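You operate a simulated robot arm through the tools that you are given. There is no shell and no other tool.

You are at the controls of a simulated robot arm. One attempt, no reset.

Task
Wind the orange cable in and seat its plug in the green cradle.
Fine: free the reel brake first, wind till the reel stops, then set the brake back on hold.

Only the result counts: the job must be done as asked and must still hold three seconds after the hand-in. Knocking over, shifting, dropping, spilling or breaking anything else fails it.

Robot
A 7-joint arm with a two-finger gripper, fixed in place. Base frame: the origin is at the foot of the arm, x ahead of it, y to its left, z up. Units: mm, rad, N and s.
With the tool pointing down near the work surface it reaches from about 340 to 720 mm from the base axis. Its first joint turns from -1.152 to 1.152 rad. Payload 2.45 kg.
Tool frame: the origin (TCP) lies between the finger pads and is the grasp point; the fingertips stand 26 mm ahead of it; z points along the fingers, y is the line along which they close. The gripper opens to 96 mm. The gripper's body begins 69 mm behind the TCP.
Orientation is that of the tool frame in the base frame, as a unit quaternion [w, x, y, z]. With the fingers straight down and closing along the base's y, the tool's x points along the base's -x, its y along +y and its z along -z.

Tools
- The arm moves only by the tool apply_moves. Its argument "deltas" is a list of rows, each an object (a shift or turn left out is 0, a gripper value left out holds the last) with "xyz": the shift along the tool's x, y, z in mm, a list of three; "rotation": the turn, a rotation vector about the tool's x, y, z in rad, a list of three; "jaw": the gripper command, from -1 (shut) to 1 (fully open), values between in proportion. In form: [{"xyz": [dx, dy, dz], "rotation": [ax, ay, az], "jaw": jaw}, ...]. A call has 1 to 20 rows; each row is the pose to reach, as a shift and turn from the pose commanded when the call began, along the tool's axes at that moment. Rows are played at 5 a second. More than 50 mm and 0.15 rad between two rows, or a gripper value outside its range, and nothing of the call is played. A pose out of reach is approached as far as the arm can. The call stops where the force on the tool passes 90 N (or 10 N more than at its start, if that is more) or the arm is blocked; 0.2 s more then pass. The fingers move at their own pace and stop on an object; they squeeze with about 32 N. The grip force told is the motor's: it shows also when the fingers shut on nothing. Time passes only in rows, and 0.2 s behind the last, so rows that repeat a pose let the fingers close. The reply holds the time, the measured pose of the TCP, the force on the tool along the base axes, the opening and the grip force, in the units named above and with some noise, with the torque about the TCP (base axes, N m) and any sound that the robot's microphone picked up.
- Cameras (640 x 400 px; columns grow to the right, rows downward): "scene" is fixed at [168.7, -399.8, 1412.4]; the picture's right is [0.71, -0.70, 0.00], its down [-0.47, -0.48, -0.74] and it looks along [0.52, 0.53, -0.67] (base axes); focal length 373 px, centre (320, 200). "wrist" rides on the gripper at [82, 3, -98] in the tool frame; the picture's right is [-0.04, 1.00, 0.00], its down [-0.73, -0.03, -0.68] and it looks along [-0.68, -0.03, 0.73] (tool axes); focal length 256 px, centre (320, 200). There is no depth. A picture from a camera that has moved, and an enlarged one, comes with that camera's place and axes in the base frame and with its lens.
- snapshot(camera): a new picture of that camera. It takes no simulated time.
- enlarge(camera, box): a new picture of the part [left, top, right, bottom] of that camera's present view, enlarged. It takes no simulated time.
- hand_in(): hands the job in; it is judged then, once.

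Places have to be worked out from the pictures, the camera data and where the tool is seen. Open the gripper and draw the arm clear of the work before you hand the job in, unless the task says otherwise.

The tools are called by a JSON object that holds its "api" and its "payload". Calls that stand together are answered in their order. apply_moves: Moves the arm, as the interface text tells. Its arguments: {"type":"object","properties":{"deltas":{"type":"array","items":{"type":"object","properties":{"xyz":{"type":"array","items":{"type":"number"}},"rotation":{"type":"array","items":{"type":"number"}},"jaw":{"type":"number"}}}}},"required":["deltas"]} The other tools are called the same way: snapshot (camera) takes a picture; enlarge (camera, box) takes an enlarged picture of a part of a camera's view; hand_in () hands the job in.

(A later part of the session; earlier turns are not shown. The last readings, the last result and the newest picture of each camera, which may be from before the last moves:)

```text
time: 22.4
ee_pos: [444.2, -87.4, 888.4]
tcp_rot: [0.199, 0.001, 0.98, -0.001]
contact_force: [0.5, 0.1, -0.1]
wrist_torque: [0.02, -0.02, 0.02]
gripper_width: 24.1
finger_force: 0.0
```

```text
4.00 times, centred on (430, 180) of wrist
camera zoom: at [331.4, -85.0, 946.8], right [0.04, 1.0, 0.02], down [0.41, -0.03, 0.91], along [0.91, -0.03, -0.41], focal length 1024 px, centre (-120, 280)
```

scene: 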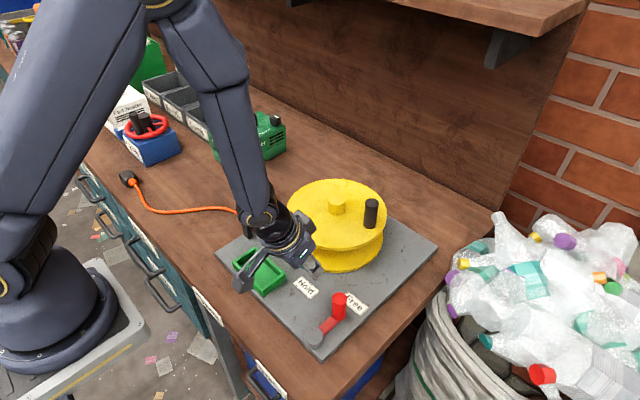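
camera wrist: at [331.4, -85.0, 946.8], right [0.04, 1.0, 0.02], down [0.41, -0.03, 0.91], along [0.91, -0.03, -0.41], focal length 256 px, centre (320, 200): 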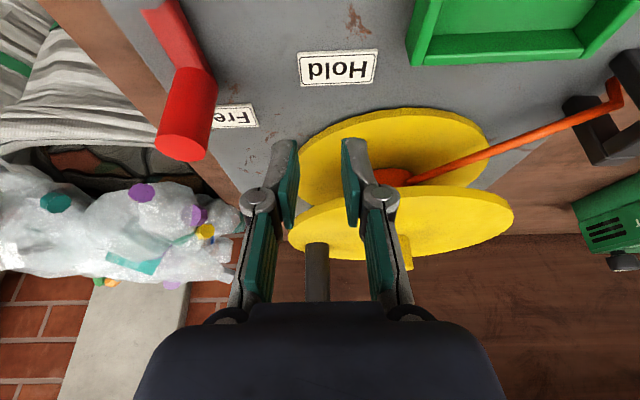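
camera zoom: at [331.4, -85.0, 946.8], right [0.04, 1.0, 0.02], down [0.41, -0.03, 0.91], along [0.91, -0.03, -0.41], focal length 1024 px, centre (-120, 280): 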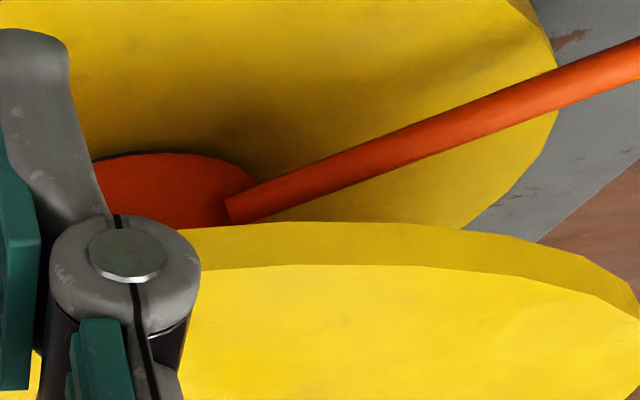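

The cable runs almost radially into the drum, so this view doesn't settle the wrap direction. I'll compare the plug and cable to the first pictures to see whether anything shifted.

{"api": "enlarge", "payload": {"camera": "scene", "box": [100, 140, 300, 265]}}

{"api": "enlarge", "payload": {"camera": "scene", "box": [104, 160, 168, 200]}}

```text
3.20 times, centred on (200, 202) of scene
camera zoom: at [168.7, -399.8, 1412.4], right [0.71, -0.7, 0.0], down [-0.47, -0.48, -0.74], along [0.52, 0.53, -0.67], focal length 1193 px, centre (704, 192)
```

zoom: 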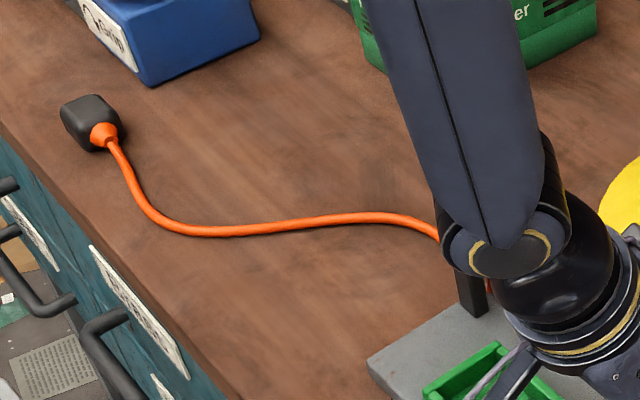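

```text
10.00 times, centred on (136, 180) of scene
camera zoom: at [168.7, -399.8, 1412.4], right [0.71, -0.7, 0.0], down [-0.47, -0.48, -0.74], along [0.52, 0.53, -0.67], focal length 3729 px, centre (2160, 400)
```

zoom: 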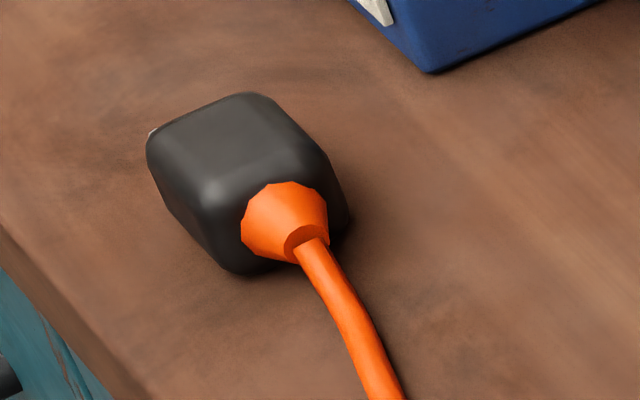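

The plug has not moved at all. The reel hit a limit after only ~15° counter-clockwise and sprang back, so clockwise is probably the winding direction. I'll level the tool, shut the fingers, and use them as a pusher behind the handle. That works over many turns without gripping, so I'll test clockwise with it.

{"api": "apply_moves", "payload": {"deltas": [{"xyz": [-12.5, 0, -30], "rotation": [0, 0.1, 0], "jaw": -1}, {"xyz": [-25, 0, -60], "rotation": [0, 0.2, 0]}, {"xyz": [-38, 0, -90], "rotation": [0, 0.3, 0]}, {"xyz": [-50.6, 0, -119.7], "rotation": [0, 0.4, 0]}, {"xyz": [-50.6, 0, -119.7], "rotation": [0, 0.4, 0]}]}}

{"api": "apply_moves", "payload": {"deltas": [{"xyz": [-40, 0, 0]}, {"xyz": [-80, 0, 0]}, {"xyz": [-120, 2, 0]}, {"xyz": [-160, 6, 0]}, {"xyz": [-197, 10, 0]}, {"xyz": [-197, 10, 30]}, {"xyz": [-197, 10, 60]}, {"xyz": [-197, 10, 60]}]}}

{"api": "snapshot", "payload": {"camera": "wrist"}}

```text
time: 23.6
ee_pos: [444.4, -87.9, 1017.7]
tcp_rot: [0.0, 0.0, 1.0, 0.0]
contact_force: [-0.2, 0.4, -0.9]
wrist_torque: [0.02, -0.02, 0.01]
gripper_width: 0.0
finger_force: 29.2
```

```text
time: 25.4
ee_pos: [644.0, -77.3, 960.4]
tcp_rot: [-0.001, 0.0, 1.0, 0.0]
contact_force: [-0.4, 0.0, 0.3]
wrist_torque: [0.03, 0.0, 0.03]
gripper_width: 0.0
finger_force: 29.0
```

```text
taken
camera wrist: at [561.6, -75.3, 1057.0], right [0.04, 1.0, 0.0], down [0.73, -0.03, 0.68], along [0.68, -0.03, -0.73], focal length 256 px, centre (320, 200)
```

wrist: 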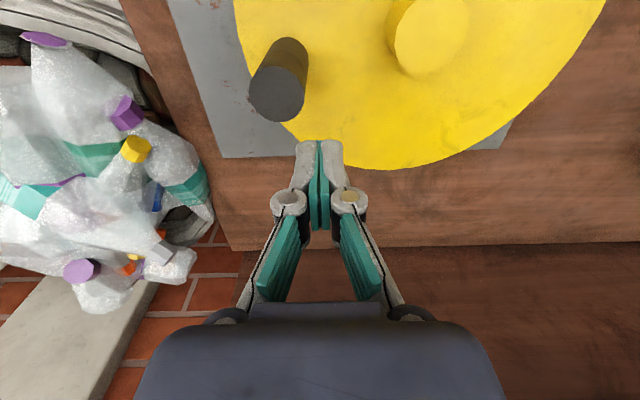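

The handle reads (607,-98), ahead of the closed fingers on the −x side. I'll lower to z≈915 and push it clockwise (toward −x) along the circle for about 30–40°.

{"api": "apply_moves", "payload": {"deltas": [{"xyz": [0, 0, 25]}, {"xyz": [0, 0, 45]}, {"xyz": [7, -4, 45]}, {"xyz": [14.2, -8, 45]}, {"xyz": [20, -11.5, 45]}, {"xyz": [25.6, -14.6, 45]}, {"xyz": [31.8, -17, 45]}, {"xyz": [38, -19.1, 45]}, {"xyz": [44.4, -20.5, 45]}, {"xyz": [50.9, -21.4, 45]}, {"xyz": [57.5, -21.7, 45]}, {"xyz": [64.1, -21.4, 45]}, {"xyz": [64.1, -21.4, 45]}]}}

{"api": "snapshot", "payload": {"camera": "scene"}}

{"api": "enlarge", "payload": {"camera": "scene", "box": [100, 140, 300, 265]}}

{"api": "snapshot", "payload": {"camera": "wrist"}}

```text
time: 28.2
ee_pos: [578.0, -100.4, 914.0]
tcp_rot: [0.0, 0.0, 1.0, 0.0]
contact_force: [0.2, -0.1, -0.1]
wrist_torque: [0.01, 0.01, 0.03]
gripper_width: 0.0
finger_force: 29.0
```

```text
taken
```

scene: 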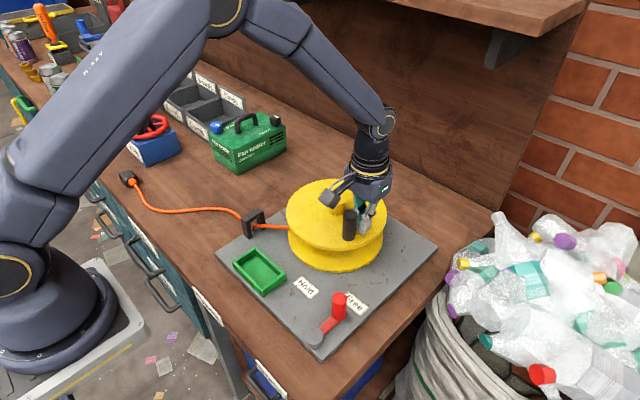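

```text
3.20 times, centred on (200, 202) of scene
camera zoom: at [168.7, -399.8, 1412.4], right [0.71, -0.7, 0.0], down [-0.47, -0.48, -0.74], along [0.52, 0.53, -0.67], focal length 1193 px, centre (704, 192)
```

zoom: 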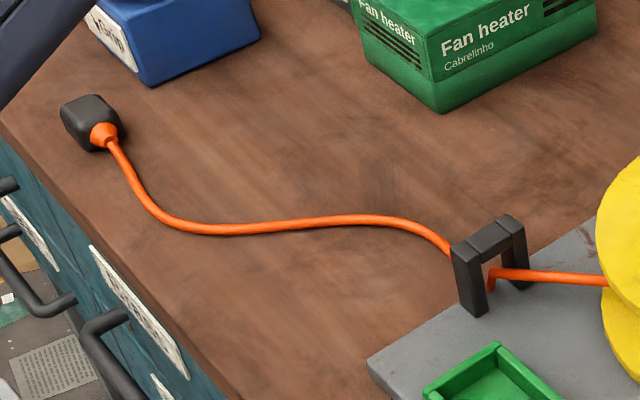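

```text
taken
camera wrist: at [496.6, -98.7, 1011.6], right [0.04, 1.0, 0.0], down [0.73, -0.03, 0.68], along [0.68, -0.03, -0.73], focal length 256 px, centre (320, 200)
```

wrist: 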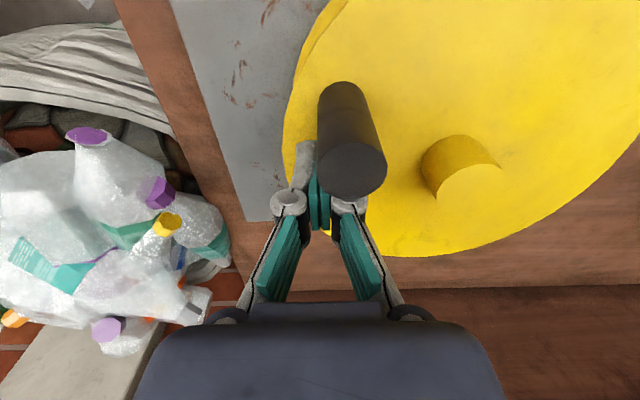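

The handle turned clockwise easily with no resistance. I'll check the cable near the guide at the same zoom as before to detect any length change.

{"api": "enlarge", "payload": {"camera": "scene", "box": [224, 190, 320, 250]}}

{"api": "enlarge", "payload": {"camera": "scene", "box": [130, 180, 258, 260]}}

{"api": "enlarge", "payload": {"camera": "scene", "box": [104, 160, 168, 200]}}

```text
6.67 times, centred on (272, 220) of scene
camera zoom: at [168.7, -399.8, 1412.4], right [0.71, -0.7, 0.0], down [-0.47, -0.48, -0.74], along [0.52, 0.53, -0.67], focal length 2486 px, centre (640, 67)
```

zoom: 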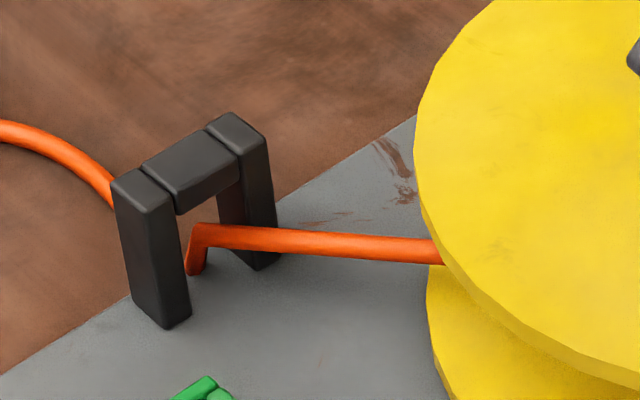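

```text
5.00 times, centred on (194, 220) of scene
camera zoom: at [168.7, -399.8, 1412.4], right [0.71, -0.7, 0.0], down [-0.47, -0.48, -0.74], along [0.52, 0.53, -0.67], focal length 1864 px, centre (950, 100)
```

zoom: 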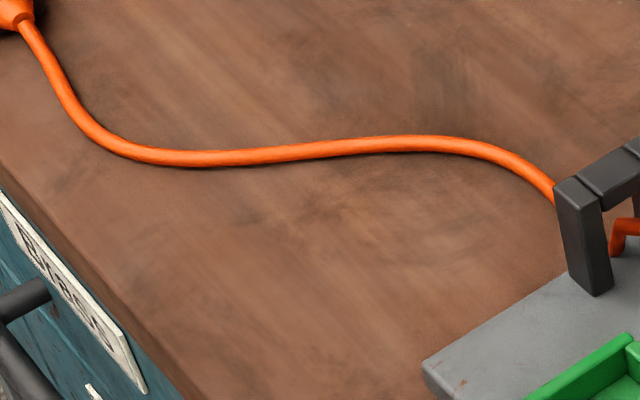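

```text
10.00 times, centred on (136, 180) of scene
camera zoom: at [168.7, -399.8, 1412.4], right [0.71, -0.7, 0.0], down [-0.47, -0.48, -0.74], along [0.52, 0.53, -0.67], focal length 3729 px, centre (2160, 400)
```

zoom: 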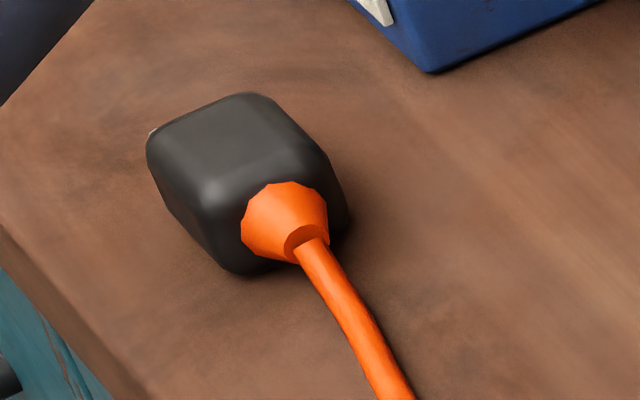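

The cable's hump flattened with clockwise turning and bulged slightly with counter-clockwise, so clockwise winds it in. The handle is now at about -117° and my pusher trails at -95°. I'll continue clockwise 90° and check the cable.

{"api": "apply_moves", "payload": {"deltas": [{"xyz": [11.7, 1.95, 0]}, {"xyz": [22.9, 5.7, 0]}, {"xyz": [33.4, 11.2, 0]}, {"xyz": [42.95, 18.2, 0]}, {"xyz": [51.3, 26.7, 0]}, {"xyz": [58.1, 36.3, 0]}, {"xyz": [63.4, 46.9, 0]}, {"xyz": [67.0, 58.2, 0]}, {"xyz": [68.7, 69.9, 0]}, {"xyz": [68.6, 81.8, 0]}]}}

{"api": "snapshot", "payload": {"camera": "scene"}}

{"api": "enlarge", "payload": {"camera": "scene", "box": [100, 140, 300, 265]}}

{"api": "snapshot", "payload": {"camera": "wrist"}}

```text
time: 30.4
ee_pos: [510.8, -19.6, 915.0]
tcp_rot: [0.0, 0.0, 1.0, 0.0]
contact_force: [0.6, -1.0, 0.1]
wrist_torque: [-0.02, -0.02, 0.0]
gripper_width: 0.0
finger_force: 29.1
```

```text
taken
```

scene: 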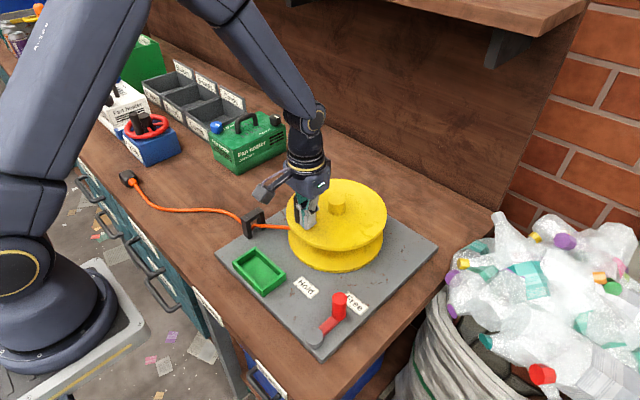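

```text
3.20 times, centred on (200, 202) of scene
camera zoom: at [168.7, -399.8, 1412.4], right [0.71, -0.7, 0.0], down [-0.47, -0.48, -0.74], along [0.52, 0.53, -0.67], focal length 1193 px, centre (704, 192)
```

zoom: 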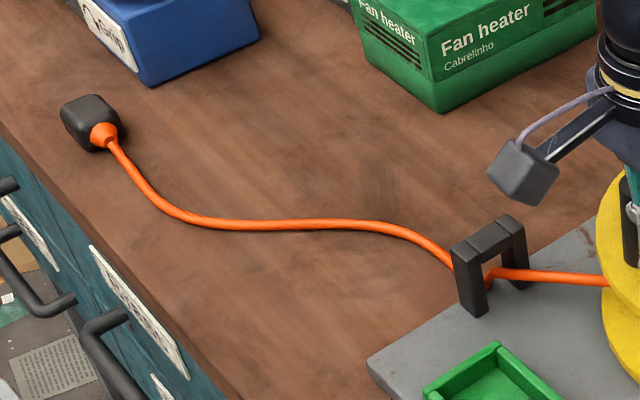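

```text
taken
camera wrist: at [429.0, -16.8, 1011.8], right [0.04, 1.0, 0.0], down [0.73, -0.03, 0.68], along [0.68, -0.03, -0.73], focal length 256 px, centre (320, 200)
```

wrist: 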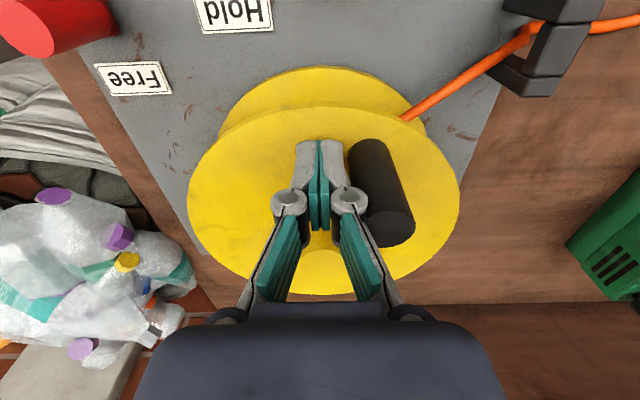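

The S-curve is clearly flattening, so clockwise winds in. I'll keep pushing clockwise for another 180°.

{"api": "apply_moves", "payload": {"deltas": [{"xyz": [-1.95, 11.7, 0]}, {"xyz": [-5.7, 22.9, 0]}, {"xyz": [-11.2, 33.4, 0]}, {"xyz": [-18.2, 42.95, 0]}, {"xyz": [-26.7, 51.3, 0]}, {"xyz": [-36.3, 58.1, 0]}, {"xyz": [-46.9, 63.4, 0]}, {"xyz": [-58.2, 67.0, 0]}, {"xyz": [-69.9, 68.7, 0]}, {"xyz": [-81.8, 68.6, 0]}, {"xyz": [-93.5, 66.7, 0]}, {"xyz": [-104.7, 62.9, 0]}, {"xyz": [-115.2, 57.45, 0]}, {"xyz": [-124.7, 50.4, 0]}, {"xyz": [-133.05, 41.95, 0]}, {"xyz": [-139.9, 32.3, 0]}, {"xyz": [-145.2, 21.7, 0]}, {"xyz": [-148.8, 10.4, 0]}, {"xyz": [-150.5, -1.3, 0]}, {"xyz": [-150.4, -13.2, 0]}]}}

{"api": "snapshot", "payload": {"camera": "scene"}}

{"api": "snapshot", "payload": {"camera": "wrist"}}

```text
time: 34.6
ee_pos: [661.6, -30.6, 913.1]
tcp_rot: [0.0, -0.001, 1.0, 0.0]
contact_force: [-0.2, 0.7, 0.4]
wrist_torque: [0.0, 0.02, 0.02]
gripper_width: 0.1
finger_force: 29.0
```

```text
taken
```

scene: 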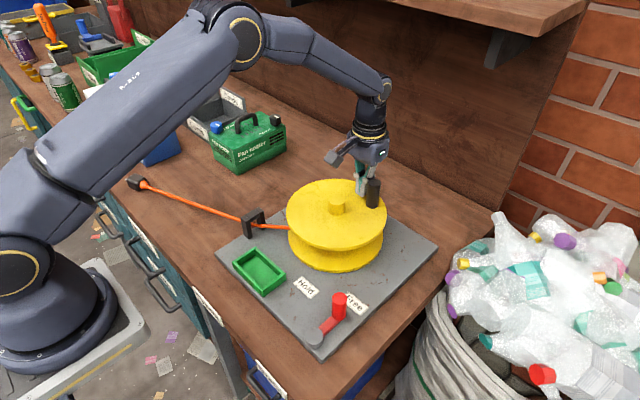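

```text
taken
camera wrist: at [579.2, -28.0, 1010.2], right [0.04, 1.0, 0.0], down [0.73, -0.03, 0.68], along [0.68, -0.03, -0.73], focal length 256 px, centre (320, 200)
```

wrist: 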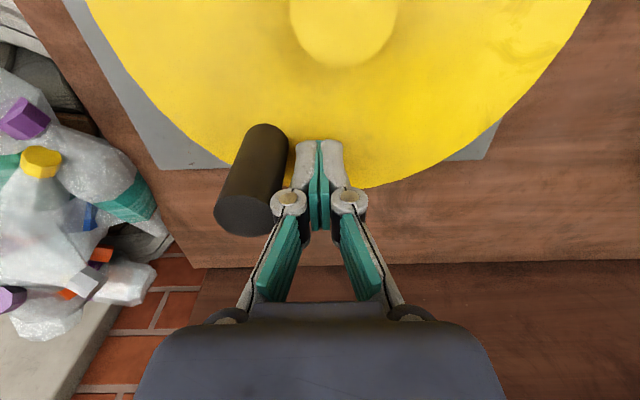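

The cable is now taut and the plug has started to slide. I'll continue clockwise through the next half turn.

{"api": "apply_moves", "payload": {"deltas": [{"xyz": [1.95, -11.7, 0]}, {"xyz": [5.7, -22.9, 0]}, {"xyz": [11.2, -33.4, 0]}, {"xyz": [18.2, -42.95, 0]}, {"xyz": [26.7, -51.3, 0]}, {"xyz": [36.3, -58.1, 0]}, {"xyz": [46.9, -63.4, 0]}, {"xyz": [58.2, -67.0, 0]}, {"xyz": [69.9, -68.7, 0]}, {"xyz": [81.8, -68.6, 0]}, {"xyz": [93.5, -66.7, 0]}, {"xyz": [104.7, -62.9, 0]}, {"xyz": [115.2, -57.45, 0]}, {"xyz": [124.7, -50.4, 0]}, {"xyz": [133.05, -41.95, 0]}, {"xyz": [139.9, -32.3, 0]}, {"xyz": [145.2, -21.7, 0]}, {"xyz": [148.8, -10.4, 0]}, {"xyz": [150.5, 1.3, 0]}, {"xyz": [150.4, 13.2, 0]}]}}

{"api": "snapshot", "payload": {"camera": "scene"}}

{"api": "snapshot", "payload": {"camera": "wrist"}}

```text
time: 38.8
ee_pos: [510.0, -18.4, 914.7]
tcp_rot: [0.0, 0.0, 1.0, 0.0]
contact_force: [-0.2, -0.7, 0.0]
wrist_torque: [-0.04, -0.03, -0.01]
gripper_width: 0.0
finger_force: 28.3
```

```text
taken
```

scene: 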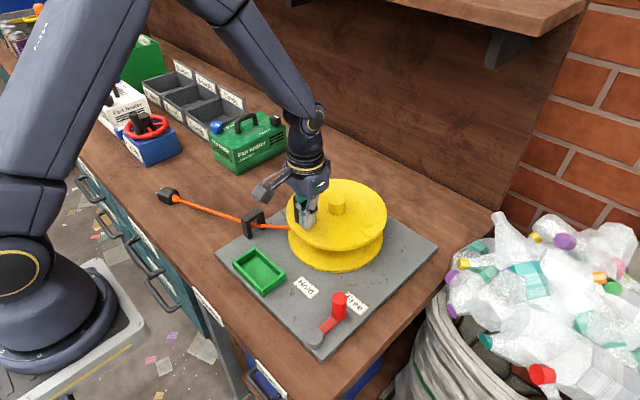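

```text
taken
camera wrist: at [428.9, -16.0, 1012.1], right [0.04, 1.0, 0.0], down [0.73, -0.03, 0.68], along [0.68, -0.03, -0.73], focal length 256 px, centre (320, 200)
```

wrist: 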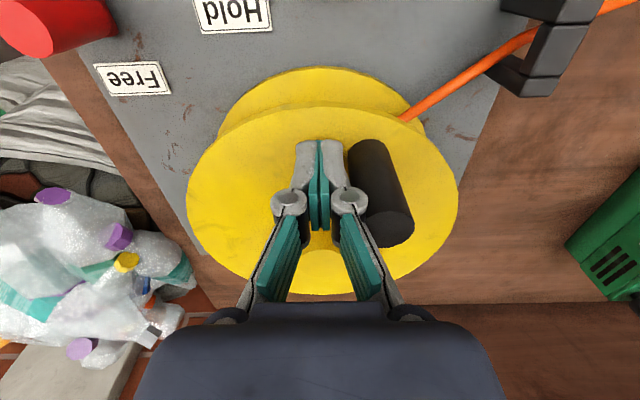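

The plug slid to about pixel (167,195), smoothly. Continuing another half turn.

{"api": "apply_moves", "payload": {"deltas": [{"xyz": [-1.95, 11.7, 0]}, {"xyz": [-5.7, 22.9, 0]}, {"xyz": [-11.2, 33.4, 0]}, {"xyz": [-18.2, 42.95, 0]}, {"xyz": [-26.7, 51.3, 0]}, {"xyz": [-36.3, 58.1, 0]}, {"xyz": [-46.9, 63.4, 0]}, {"xyz": [-58.2, 67.0, 0]}, {"xyz": [-69.9, 68.7, 0]}, {"xyz": [-81.8, 68.6, 0]}, {"xyz": [-93.5, 66.7, 0]}, {"xyz": [-104.7, 62.9, 0]}, {"xyz": [-115.2, 57.45, 0]}, {"xyz": [-124.7, 50.4, 0]}, {"xyz": [-133.05, 41.95, 0]}, {"xyz": [-139.9, 32.3, 0]}, {"xyz": [-145.2, 21.7, 0]}, {"xyz": [-148.8, 10.4, 0]}, {"xyz": [-150.5, -1.3, 0]}, {"xyz": [-150.4, -13.2, 0]}]}}

{"api": "snapshot", "payload": {"camera": "scene"}}

{"api": "snapshot", "payload": {"camera": "wrist"}}

```text
time: 40.8
ee_pos: [565.0, 48.4, 913.0]
tcp_rot: [-0.023, -0.002, 1.0, -0.002]
contact_force: [-15.8, -1.6, 3.4]
wrist_torque: [0.07, -0.35, 0.15]
gripper_width: 0.0
finger_force: 29.3
stopped in row 10: the force on the tool passed its limit at 102 N (the readings are from after the stop); the commanded pose is now the measured one
```

```text
taken
```

scene: 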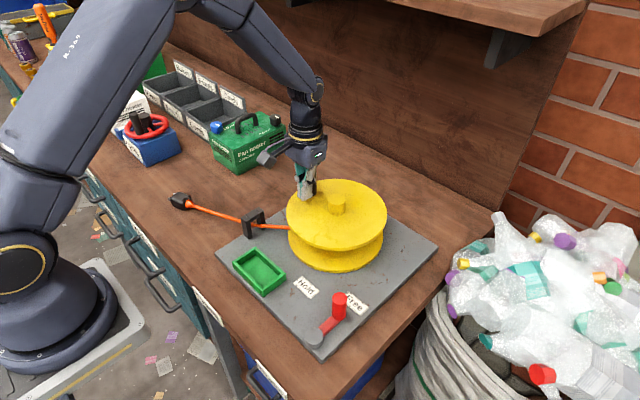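

```text
taken
camera wrist: at [488.1, 50.4, 1013.6], right [0.04, 1.0, -0.01], down [0.76, -0.02, 0.64], along [0.64, -0.03, -0.77], focal length 256 px, centre (320, 200)
```

wrist: 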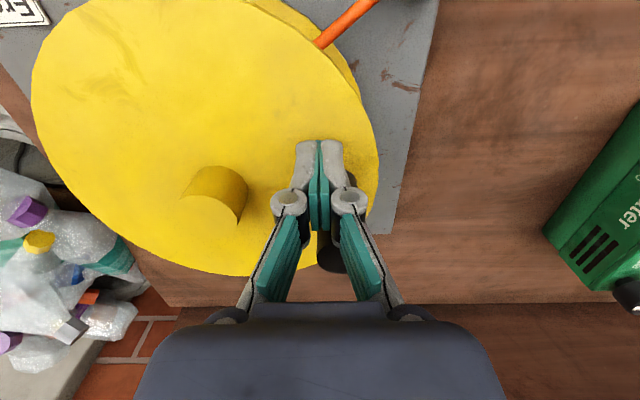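

A 102 N stop occurred after about 1.5 turns, with the plug still ~200 mm from the guide on open table. I'll check the handle and plug up close to confirm the reel itself has stopped.

{"api": "enlarge", "payload": {"camera": "scene", "box": [280, 150, 408, 230]}}

{"api": "enlarge", "payload": {"camera": "scene", "box": [150, 170, 310, 270]}}

{"api": "enlarge", "payload": {"camera": "wrist", "box": [240, 120, 400, 300]}}

```text
5.00 times, centred on (344, 190) of scene
camera zoom: at [168.3, -399.8, 1412.4], right [0.71, -0.7, 0.0], down [-0.47, -0.48, -0.74], along [0.52, 0.53, -0.67], focal length 1864 px, centre (200, 250)
```

zoom: 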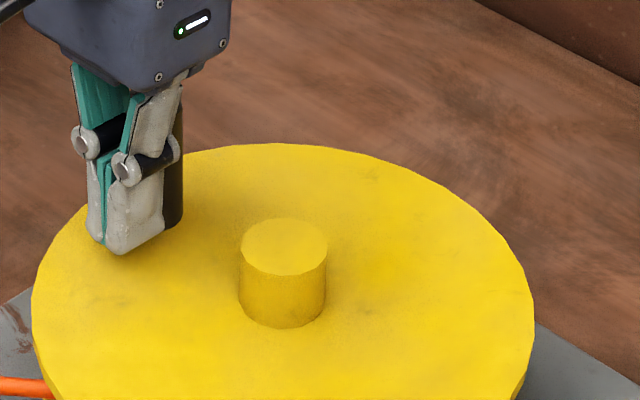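

```text
4.00 times, centred on (230, 220) of scene
camera zoom: at [168.3, -399.8, 1412.4], right [0.71, -0.7, 0.0], down [-0.47, -0.48, -0.74], along [0.52, 0.53, -0.67], focal length 1491 px, centre (680, 120)
```

zoom: 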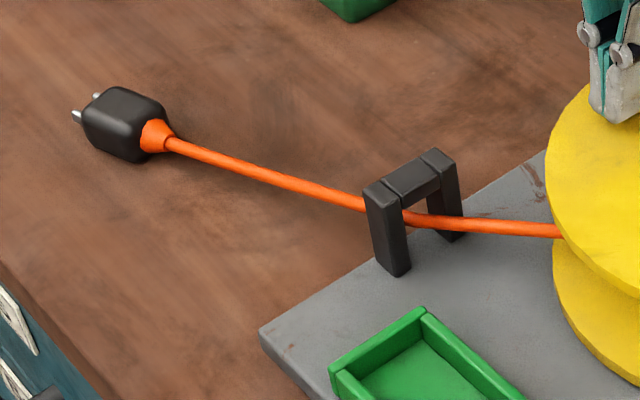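

```text
2.22 times, centred on (320, 210) of wrist
camera zoom: at [488.1, 50.4, 1013.6], right [0.04, 1.0, -0.01], down [0.76, -0.02, 0.64], along [0.64, -0.03, -0.77], focal length 569 px, centre (320, 178)
```

zoom: 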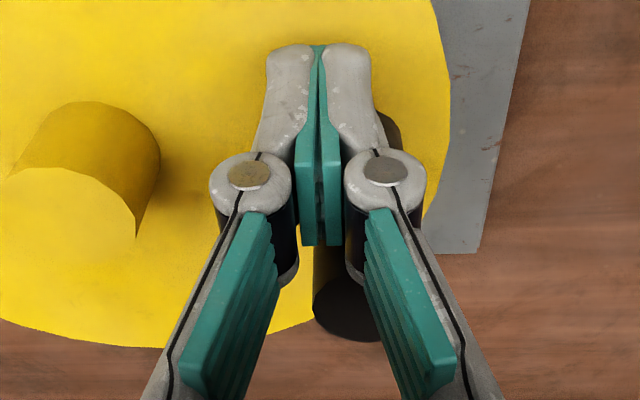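

The fingers are square behind the handle and the cable is taut. I'll push once more about 7 mm to confirm it's a hard stop.

{"api": "apply_moves", "payload": {"deltas": [{"xyz": [-2.5, 0.7, 0]}, {"xyz": [-5, 1.4, 0]}, {"xyz": [-7, 2, 0]}, {"xyz": [-7, 2, 0]}, {"xyz": [-7, 2, 0]}]}}

{"api": "enlarge", "payload": {"camera": "scene", "box": [150, 170, 310, 270]}}

```text
time: 42.0
ee_pos: [564.4, 48.1, 911.3]
tcp_rot: [-0.034, -0.001, 0.999, -0.005]
contact_force: [-63.8, -17.0, 35.8]
wrist_torque: [0.69, -1.62, 0.45]
gripper_width: 0.2
finger_force: 28.6
```

```text
4.00 times, centred on (230, 220) of scene
camera zoom: at [166.4, -400.3, 1412.5], right [0.71, -0.7, 0.0], down [-0.47, -0.48, -0.75], along [0.52, 0.53, -0.67], focal length 1491 px, centre (680, 120)
```

zoom: 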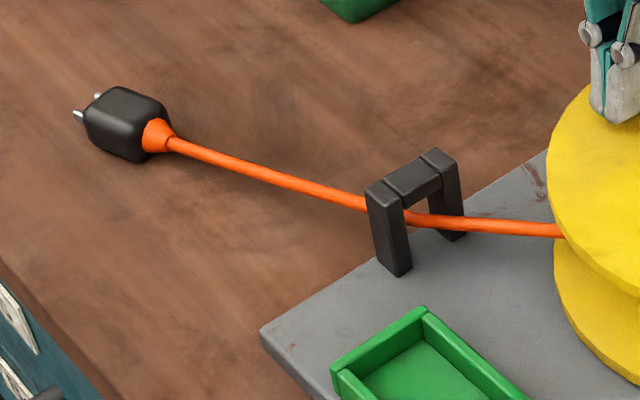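

It holds hard at 64 N with no movement, so the reel is at its stop. I'll back off gently and rise, checking that the reel doesn't spring back.

{"api": "apply_moves", "payload": {"deltas": [{"xyz": [5, -1.5, 0]}, {"xyz": [10, -3, 0]}, {"xyz": [16, -4, 0]}, {"xyz": [16, -4, -30]}, {"xyz": [16, -4, -65]}, {"xyz": [16, -4, -100]}, {"xyz": [16, -4, -100]}]}}

{"api": "snapshot", "payload": {"camera": "scene"}}

{"api": "snapshot", "payload": {"camera": "wrist"}}

{"api": "enlarge", "payload": {"camera": "scene", "box": [150, 170, 310, 270]}}

```text
time: 43.6
ee_pos: [560.1, 46.6, 1015.2]
tcp_rot: [-0.019, -0.001, 1.0, -0.003]
contact_force: [0.3, -0.1, 0.5]
wrist_torque: [-0.01, 0.01, -0.06]
gripper_width: 0.1
finger_force: 28.1
```

```text
taken
```

scene: 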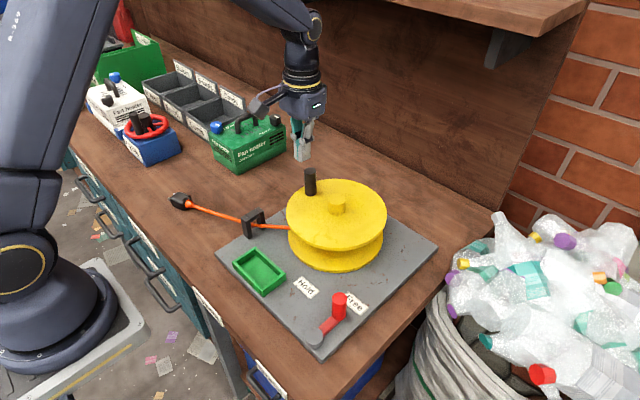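

```text
taken
camera wrist: at [482.9, 49.2, 1115.7], right [0.04, 1.0, -0.01], down [0.76, -0.02, 0.65], along [0.65, -0.03, -0.76], focal length 256 px, centre (320, 200)
```

wrist: 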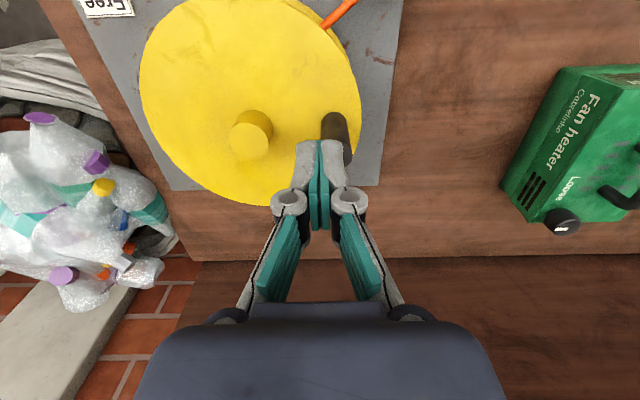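

```text
4.00 times, centred on (230, 220) of scene
camera zoom: at [168.7, -399.8, 1412.4], right [0.71, -0.7, 0.0], down [-0.47, -0.48, -0.74], along [0.52, 0.53, -0.67], focal length 1491 px, centre (680, 120)
```

zoom: 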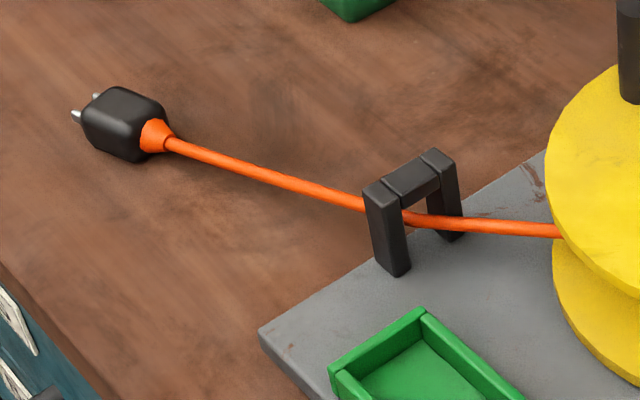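

The reel stayed wound. Next is the brake: the knob should be near (444,-163). I'll travel there at height, correct the slight tilt left from the stop, and open the jaw.

{"api": "apply_moves", "payload": {"deltas": [{"xyz": [17, -30, 0], "rotation": [-0.001, -0.006, 0], "jaw": 0.45}, {"xyz": [34, -60, 0], "rotation": [-0.002, -0.012, 0]}, {"xyz": [51, -90, 0], "rotation": [-0.003, -0.018, 0]}, {"xyz": [68, -120, 0], "rotation": [-0.004, -0.024, 0.001]}, {"xyz": [85, -150, 0], "rotation": [-0.005, -0.03, 0.001]}, {"xyz": [102, -180, 0], "rotation": [-0.006, -0.036, 0.002]}, {"xyz": [116, -209.5, 0], "rotation": [-0.006, -0.038, 0.002]}, {"xyz": [116, -209.5, 0], "rotation": [-0.006, -0.038, 0.002]}]}}

{"api": "apply_moves", "payload": {"deltas": [{"xyz": [0, 0, 30]}, {"xyz": [0, 0, 65]}, {"xyz": [0, 0, 90]}, {"xyz": [0, 0, 90]}]}}

{"api": "snapshot", "payload": {"camera": "wrist"}}

{"api": "enlarge", "payload": {"camera": "scene", "box": [260, 240, 420, 340]}}

```text
time: 45.4
ee_pos: [447.4, -162.9, 1021.0]
tcp_rot: [0.0, 0.0, 1.0, -0.001]
contact_force: [0.1, -0.6, 0.4]
wrist_torque: [-0.02, 0.01, 0.02]
gripper_width: 69.5
finger_force: 0.0
```

```text
time: 46.4
ee_pos: [447.7, -162.5, 928.9]
tcp_rot: [-0.001, 0.001, 1.0, 0.001]
contact_force: [-0.9, 0.1, 0.6]
wrist_torque: [-0.02, -0.02, -0.02]
gripper_width: 69.5
finger_force: 0.0
```

```text
taken
camera wrist: at [367.1, -160.3, 1025.3], right [0.04, 1.0, 0.0], down [0.73, -0.03, 0.68], along [0.68, -0.03, -0.73], focal length 256 px, centre (320, 200)
```

wrist: 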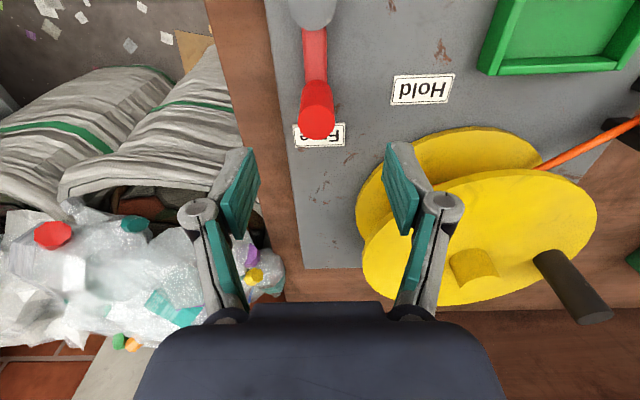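

```text
4.00 times, centred on (340, 290) of scene
camera zoom: at [168.7, -399.8, 1412.4], right [0.71, -0.7, 0.0], down [-0.47, -0.48, -0.74], along [0.52, 0.53, -0.67], focal length 1491 px, centre (240, -160)
```

zoom: 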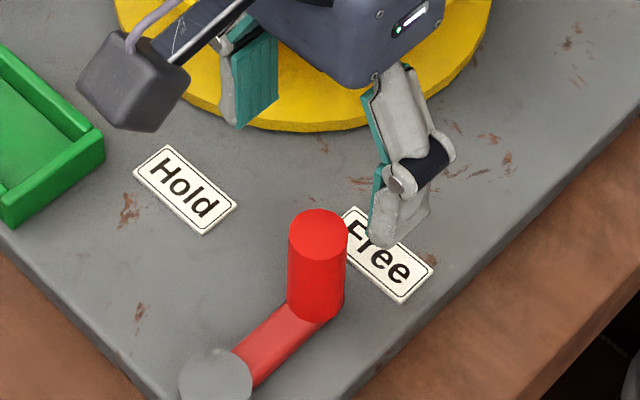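

The knob reads about (445,-164.5), just slightly off the TCP. I'll descend to z≈850 with a small correction and close.

{"api": "apply_moves", "payload": {"deltas": [{"xyz": [2, -1.5, 25]}, {"xyz": [2, -1.5, 50]}, {"xyz": [2, -1.5, 79]}, {"xyz": [2, -1.5, 79], "jaw": 0.1}, {"xyz": [2, -1.5, 79], "jaw": -0.3}, {"xyz": [2, -1.5, 79], "jaw": -0.6}, {"xyz": [2, -1.5, 79], "jaw": -0.6}, {"xyz": [2, -1.5, 79], "jaw": -0.6}]}}

{"api": "snapshot", "payload": {"camera": "wrist"}}

```text
time: 48.2
ee_pos: [448.0, -163.8, 848.8]
tcp_rot: [0.0, 0.0, 1.0, 0.001]
contact_force: [2.0, -1.0, -5.6]
wrist_torque: [-0.06, -0.36, 0.08]
gripper_width: 25.4
finger_force: 44.7
```

```text
taken
camera wrist: at [365.8, -161.6, 945.3], right [0.04, 1.0, 0.0], down [0.73, -0.03, 0.68], along [0.68, -0.03, -0.73], focal length 256 px, centre (320, 200)
```

wrist: 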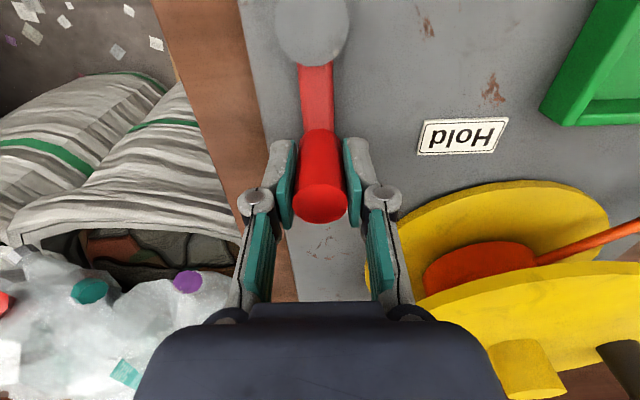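

Knob gripped. I'll swing it back counter-clockwise around the pivot by 45° toward Hold, then finish against the stop.

{"api": "apply_moves", "payload": {"deltas": [{"xyz": [0.4, 5.5, 0], "rotation": [0, 0, -0.087]}, {"xyz": [1.2, 11.0, 0], "rotation": [0, 0, -0.175]}, {"xyz": [2.5, 16.3, 0], "rotation": [0, 0, -0.262]}, {"xyz": [4.3, 21.6, 0], "rotation": [0, 0, -0.349]}, {"xyz": [6.6, 26.6, 0], "rotation": [0, 0, -0.436]}, {"xyz": [9.2, 31.5, 0], "rotation": [0, 0, -0.524]}, {"xyz": [12.3, 36.0, 0], "rotation": [0, 0, -0.611]}, {"xyz": [15.8, 40.3, 0], "rotation": [0, 0, -0.698]}, {"xyz": [19.6, 44.3, 0], "rotation": [0, 0, -0.785]}, {"xyz": [19.6, 44.3, 0], "rotation": [0, 0, -0.785]}]}}

{"api": "snapshot", "payload": {"camera": "wrist"}}

{"api": "enlarge", "payload": {"camera": "scene", "box": [240, 240, 400, 340]}}

```text
time: 50.4
ee_pos: [424.1, -119.2, 849.6]
tcp_rot: [-0.001, -0.383, 0.924, 0.001]
contact_force: [11.8, 11.3, -22.3]
wrist_torque: [0.24, -0.23, 0.1]
gripper_width: 25.4
finger_force: 45.2
```

```text
taken
camera wrist: at [365.8, -175.8, 947.3], right [-0.68, 0.73, 0.0], down [0.54, 0.5, 0.68], along [0.5, 0.46, -0.73], focal length 256 px, centre (320, 200)
```

wrist: 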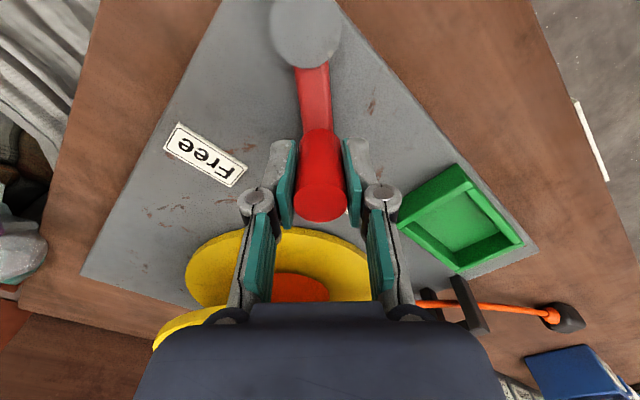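

```text
4.00 times, centred on (320, 290) of scene
camera zoom: at [169.3, -399.6, 1412.3], right [0.71, -0.7, 0.0], down [-0.47, -0.48, -0.74], along [0.52, 0.53, -0.67], focal length 1491 px, centre (320, -160)
```

zoom: 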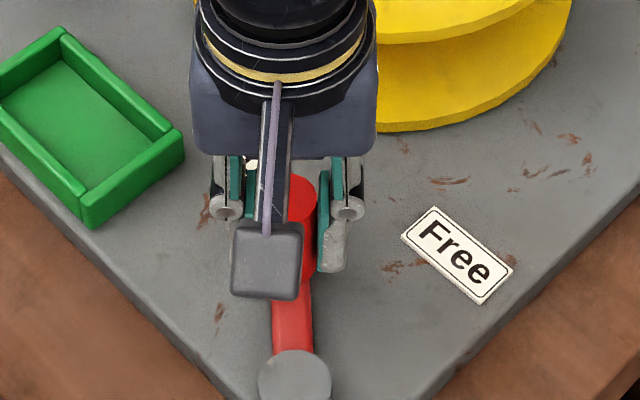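

The lever is at about 49°, close to the original hold angle (~50°). I'll push a few more degrees to seat it firmly on the Hold stop.

{"api": "apply_moves", "payload": {"deltas": [{"xyz": [0, 2.5, 0], "rotation": [0, 0, -0.04]}, {"xyz": [0.3, 5, 0], "rotation": [0, 0, -0.08]}, {"xyz": [0.5, 7.5, 0], "rotation": [0, 0, -0.11]}, {"xyz": [0.5, 7.5, 0], "rotation": [0, 0, -0.11]}]}}

{"api": "enlarge", "payload": {"camera": "scene", "box": [240, 240, 400, 340]}}

```text
time: 51.4
ee_pos: [422.2, -119.0, 852.0]
tcp_rot: [0.003, -0.432, 0.902, -0.004]
contact_force: [21.2, -22.3, -16.6]
wrist_torque: [-0.92, -0.26, -0.01]
gripper_width: 25.4
finger_force: 43.8
```

```text
4.00 times, centred on (320, 290) of scene
camera zoom: at [169.4, -400.4, 1412.1], right [0.71, -0.7, 0.0], down [-0.47, -0.48, -0.74], along [0.52, 0.53, -0.67], focal length 1491 px, centre (320, -160)
```

zoom: 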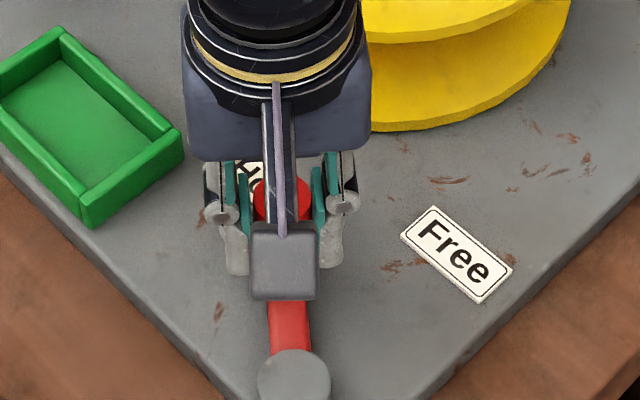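

The lever meets a stop at ~50.3° with ~31 N resistance, matching its original Hold position. I'll relax, open, and rise straight up.

{"api": "apply_moves", "payload": {"deltas": [{"xyz": [-0.5, -6.5, 0], "rotation": [0, 0, 0.1]}, {"xyz": [-0.5, -6.5, 0], "rotation": [0, 0, 0.1], "jaw": -0.2}, {"xyz": [-0.5, -6.5, 0], "rotation": [0, 0, 0.1], "jaw": 0.1}, {"xyz": [-0.5, -6.5, 0], "rotation": [0, 0, 0.1], "jaw": 0.1}]}}

{"api": "apply_moves", "payload": {"deltas": [{"xyz": [0, 0, -25]}, {"xyz": [0, 0, -60]}, {"xyz": [0, 0, -100]}, {"xyz": [0, 0, -140]}, {"xyz": [0, 0, -170]}]}}

{"api": "snapshot", "payload": {"camera": "scene"}}

{"api": "snapshot", "payload": {"camera": "wrist"}}

{"api": "enlarge", "payload": {"camera": "scene", "box": [280, 270, 392, 340]}}

```text
time: 52.4
ee_pos: [423.1, -119.1, 851.2]
tcp_rot: [-0.001, -0.387, 0.922, 0.001]
contact_force: [-0.4, -0.3, 0.3]
wrist_torque: [-0.03, 0.0, -0.02]
gripper_width: 52.9
finger_force: 0.1
```

```text
time: 53.6
ee_pos: [425.7, -117.9, 1016.6]
tcp_rot: [-0.001, -0.387, 0.922, 0.0]
contact_force: [0.2, -0.8, 0.2]
wrist_torque: [0.0, 0.01, 0.03]
gripper_width: 52.9
finger_force: 0.1
```

```text
taken
```

scene: 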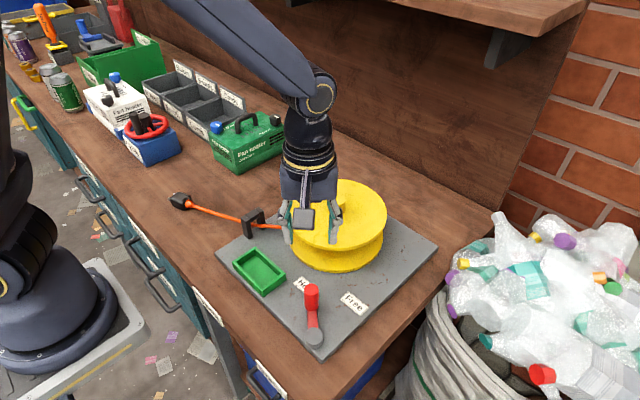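

```text
taken
camera wrist: at [366.9, -175.2, 1113.6], right [-0.69, 0.73, 0.0], down [0.54, 0.5, 0.68], along [0.49, 0.47, -0.73], focal length 256 px, centre (320, 200)
```

wrist: 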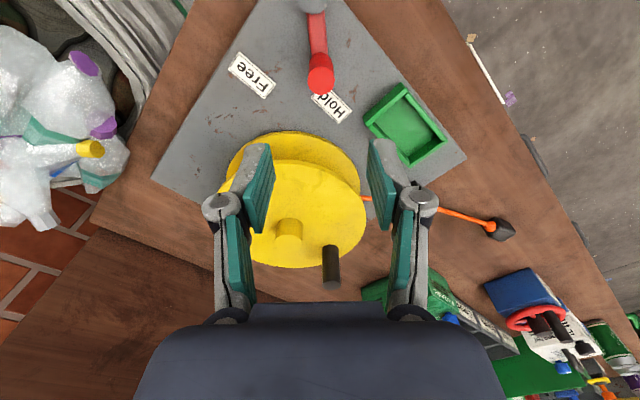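

```text
5.71 times, centred on (336, 305) of scene
camera zoom: at [168.7, -399.8, 1412.4], right [0.71, -0.7, 0.0], down [-0.47, -0.48, -0.74], along [0.52, 0.53, -0.67], focal length 2131 px, centre (229, -400)
```

zoom: 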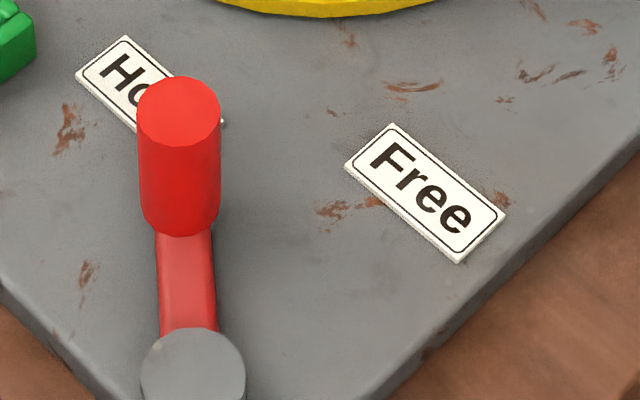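

The brake lever is pixel-identical to its original Hold position and the reel is still fully wound. Now I'll travel at height to hover above the plug (about (397,312)) and measure it.

{"api": "apply_moves", "payload": {"deltas": [{"xyz": [-23.9, 26.8, 0], "rotation": [0, 0, 0.066]}, {"xyz": [-47.7, 53.6, 0], "rotation": [0, 0, 0.133]}, {"xyz": [-71.6, 80.5, 0], "rotation": [0, 0, 0.199]}, {"xyz": [-95.5, 107.3, 0], "rotation": [0, 0, 0.265]}, {"xyz": [-119.3, 134.1, 0], "rotation": [0, 0, 0.331]}, {"xyz": [-143.2, 160.9, 0], "rotation": [0, 0, 0.398]}, {"xyz": [-167.1, 187.7, 0], "rotation": [0, 0, 0.464]}, {"xyz": [-190.9, 214.5, 0], "rotation": [0, 0, 0.53]}, {"xyz": [-214.8, 241.4, 0], "rotation": [0, 0, 0.596]}, {"xyz": [-238.7, 268.2, 0], "rotation": [0, 0, 0.663]}, {"xyz": [-262.5, 295, 0], "rotation": [0, 0, 0.729]}, {"xyz": [-286.4, 321.8, 0], "rotation": [0, 0, 0.795]}, {"xyz": [-286.4, 321.8, 30], "rotation": [0, 0, 0.795]}, {"xyz": [-286.4, 321.8, 60], "rotation": [0, 0, 0.795]}, {"xyz": [-286.4, 321.8, 60], "rotation": [0, 0, 0.795]}]}}

{"api": "snapshot", "payload": {"camera": "wrist"}}

{"api": "snapshot", "payload": {"camera": "scene"}}

```text
time: 56.8
ee_pos: [395.7, 311.3, 961.8]
tcp_rot: [-0.001, 0.0, 1.0, 0.0]
contact_force: [0.9, -0.5, 0.5]
wrist_torque: [0.01, 0.0, 0.0]
gripper_width: 52.9
finger_force: 0.0
```

```text
taken
camera wrist: at [313.4, 313.6, 1058.7], right [0.04, 1.0, 0.0], down [0.73, -0.03, 0.68], along [0.68, -0.03, -0.73], focal length 256 px, centre (320, 200)
```

wrist: 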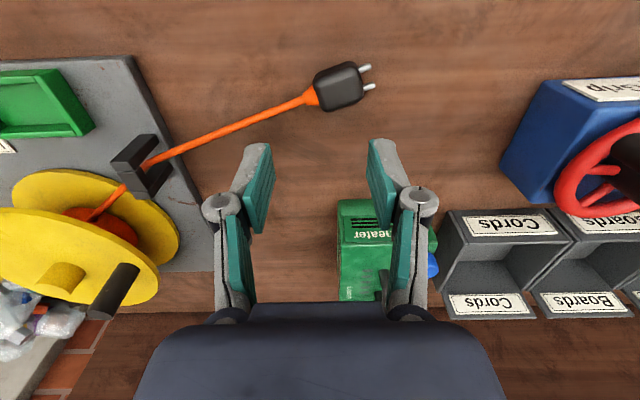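

```text
taken
```

scene: 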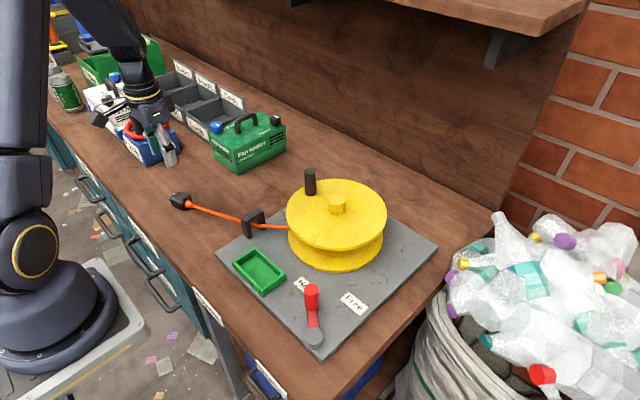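

{"api": "enlarge", "payload": {"camera": "wrist", "box": [280, 40, 400, 115]}}

{"api": "enlarge", "payload": {"camera": "scene", "box": [160, 180, 224, 220]}}

```text
5.33 times, centred on (340, 78) of wrist
camera zoom: at [313.4, 313.6, 1058.7], right [0.04, 1.0, 0.0], down [0.73, -0.03, 0.68], along [0.68, -0.03, -0.73], focal length 1365 px, centre (213, 853)
```

zoom: 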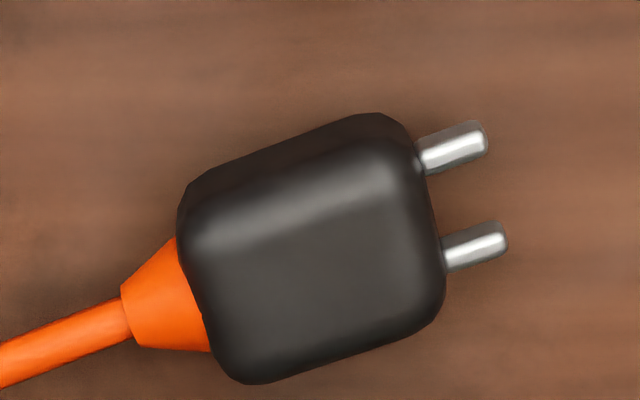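

```text
10.00 times, centred on (192, 200) of scene
camera zoom: at [168.7, -399.8, 1412.4], right [0.71, -0.7, 0.0], down [-0.47, -0.48, -0.74], along [0.52, 0.53, -0.67], focal length 3729 px, centre (1600, 200)
```

zoom: 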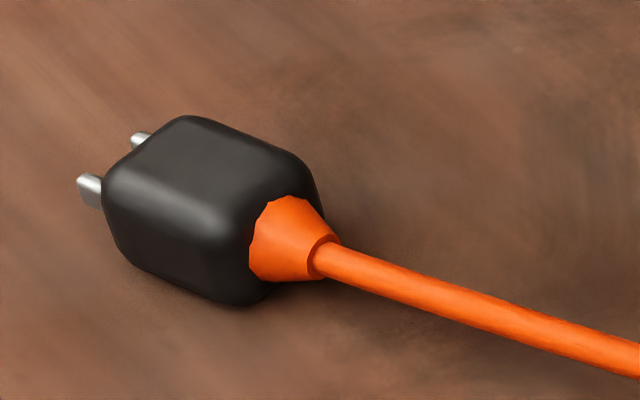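

The wrist view puts the plug at about y≈328, while the scene estimate is less reliable that far off-axis. I'll shift over it and take a second, lower wrist view to fix its height.

{"api": "apply_moves", "payload": {"deltas": [{"xyz": [-5, 16, 30]}, {"xyz": [-5, 16, 60]}, {"xyz": [-5, 16, 60]}]}}

{"api": "snapshot", "payload": {"camera": "wrist"}}

{"api": "enlarge", "payload": {"camera": "wrist", "box": [240, 40, 400, 140]}}

{"api": "enlarge", "payload": {"camera": "scene", "box": [130, 140, 226, 200]}}

```text
time: 57.6
ee_pos: [399.7, 328.3, 901.1]
tcp_rot: [-0.001, 0.0, 1.0, 0.001]
contact_force: [-0.3, 0.1, -0.7]
wrist_torque: [0.02, 0.02, 0.02]
gripper_width: 52.9
finger_force: 0.1
```

```text
taken
camera wrist: at [318.4, 329.1, 998.3], right [0.04, 1.0, 0.0], down [0.73, -0.03, 0.68], along [0.68, -0.03, -0.73], focal length 256 px, centre (320, 200)
```

wrist: 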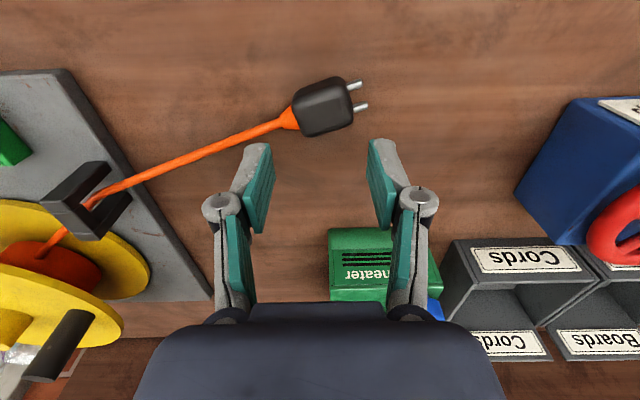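

```text
4.00 times, centred on (320, 90) of wrist
camera zoom: at [318.4, 329.1, 998.3], right [0.04, 1.0, 0.0], down [0.73, -0.03, 0.68], along [0.68, -0.03, -0.73], focal length 1024 px, centre (320, 640)
```

zoom: 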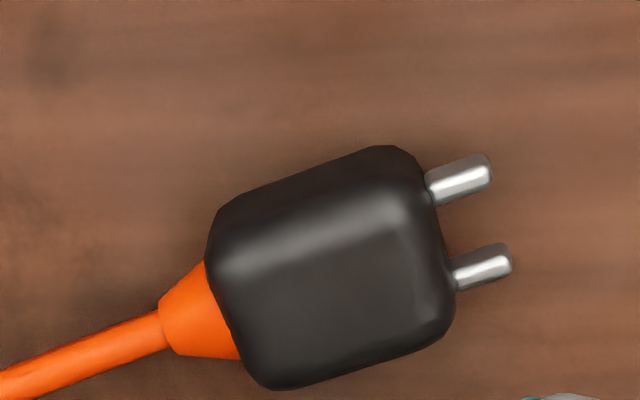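

```text
6.67 times, centred on (178, 170) of scene
camera zoom: at [168.7, -399.8, 1412.4], right [0.71, -0.7, 0.0], down [-0.47, -0.48, -0.74], along [0.52, 0.53, -0.67], focal length 2486 px, centre (1267, 400)
```

zoom: 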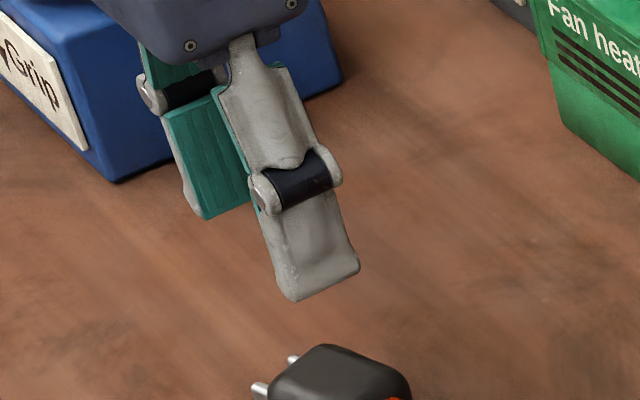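

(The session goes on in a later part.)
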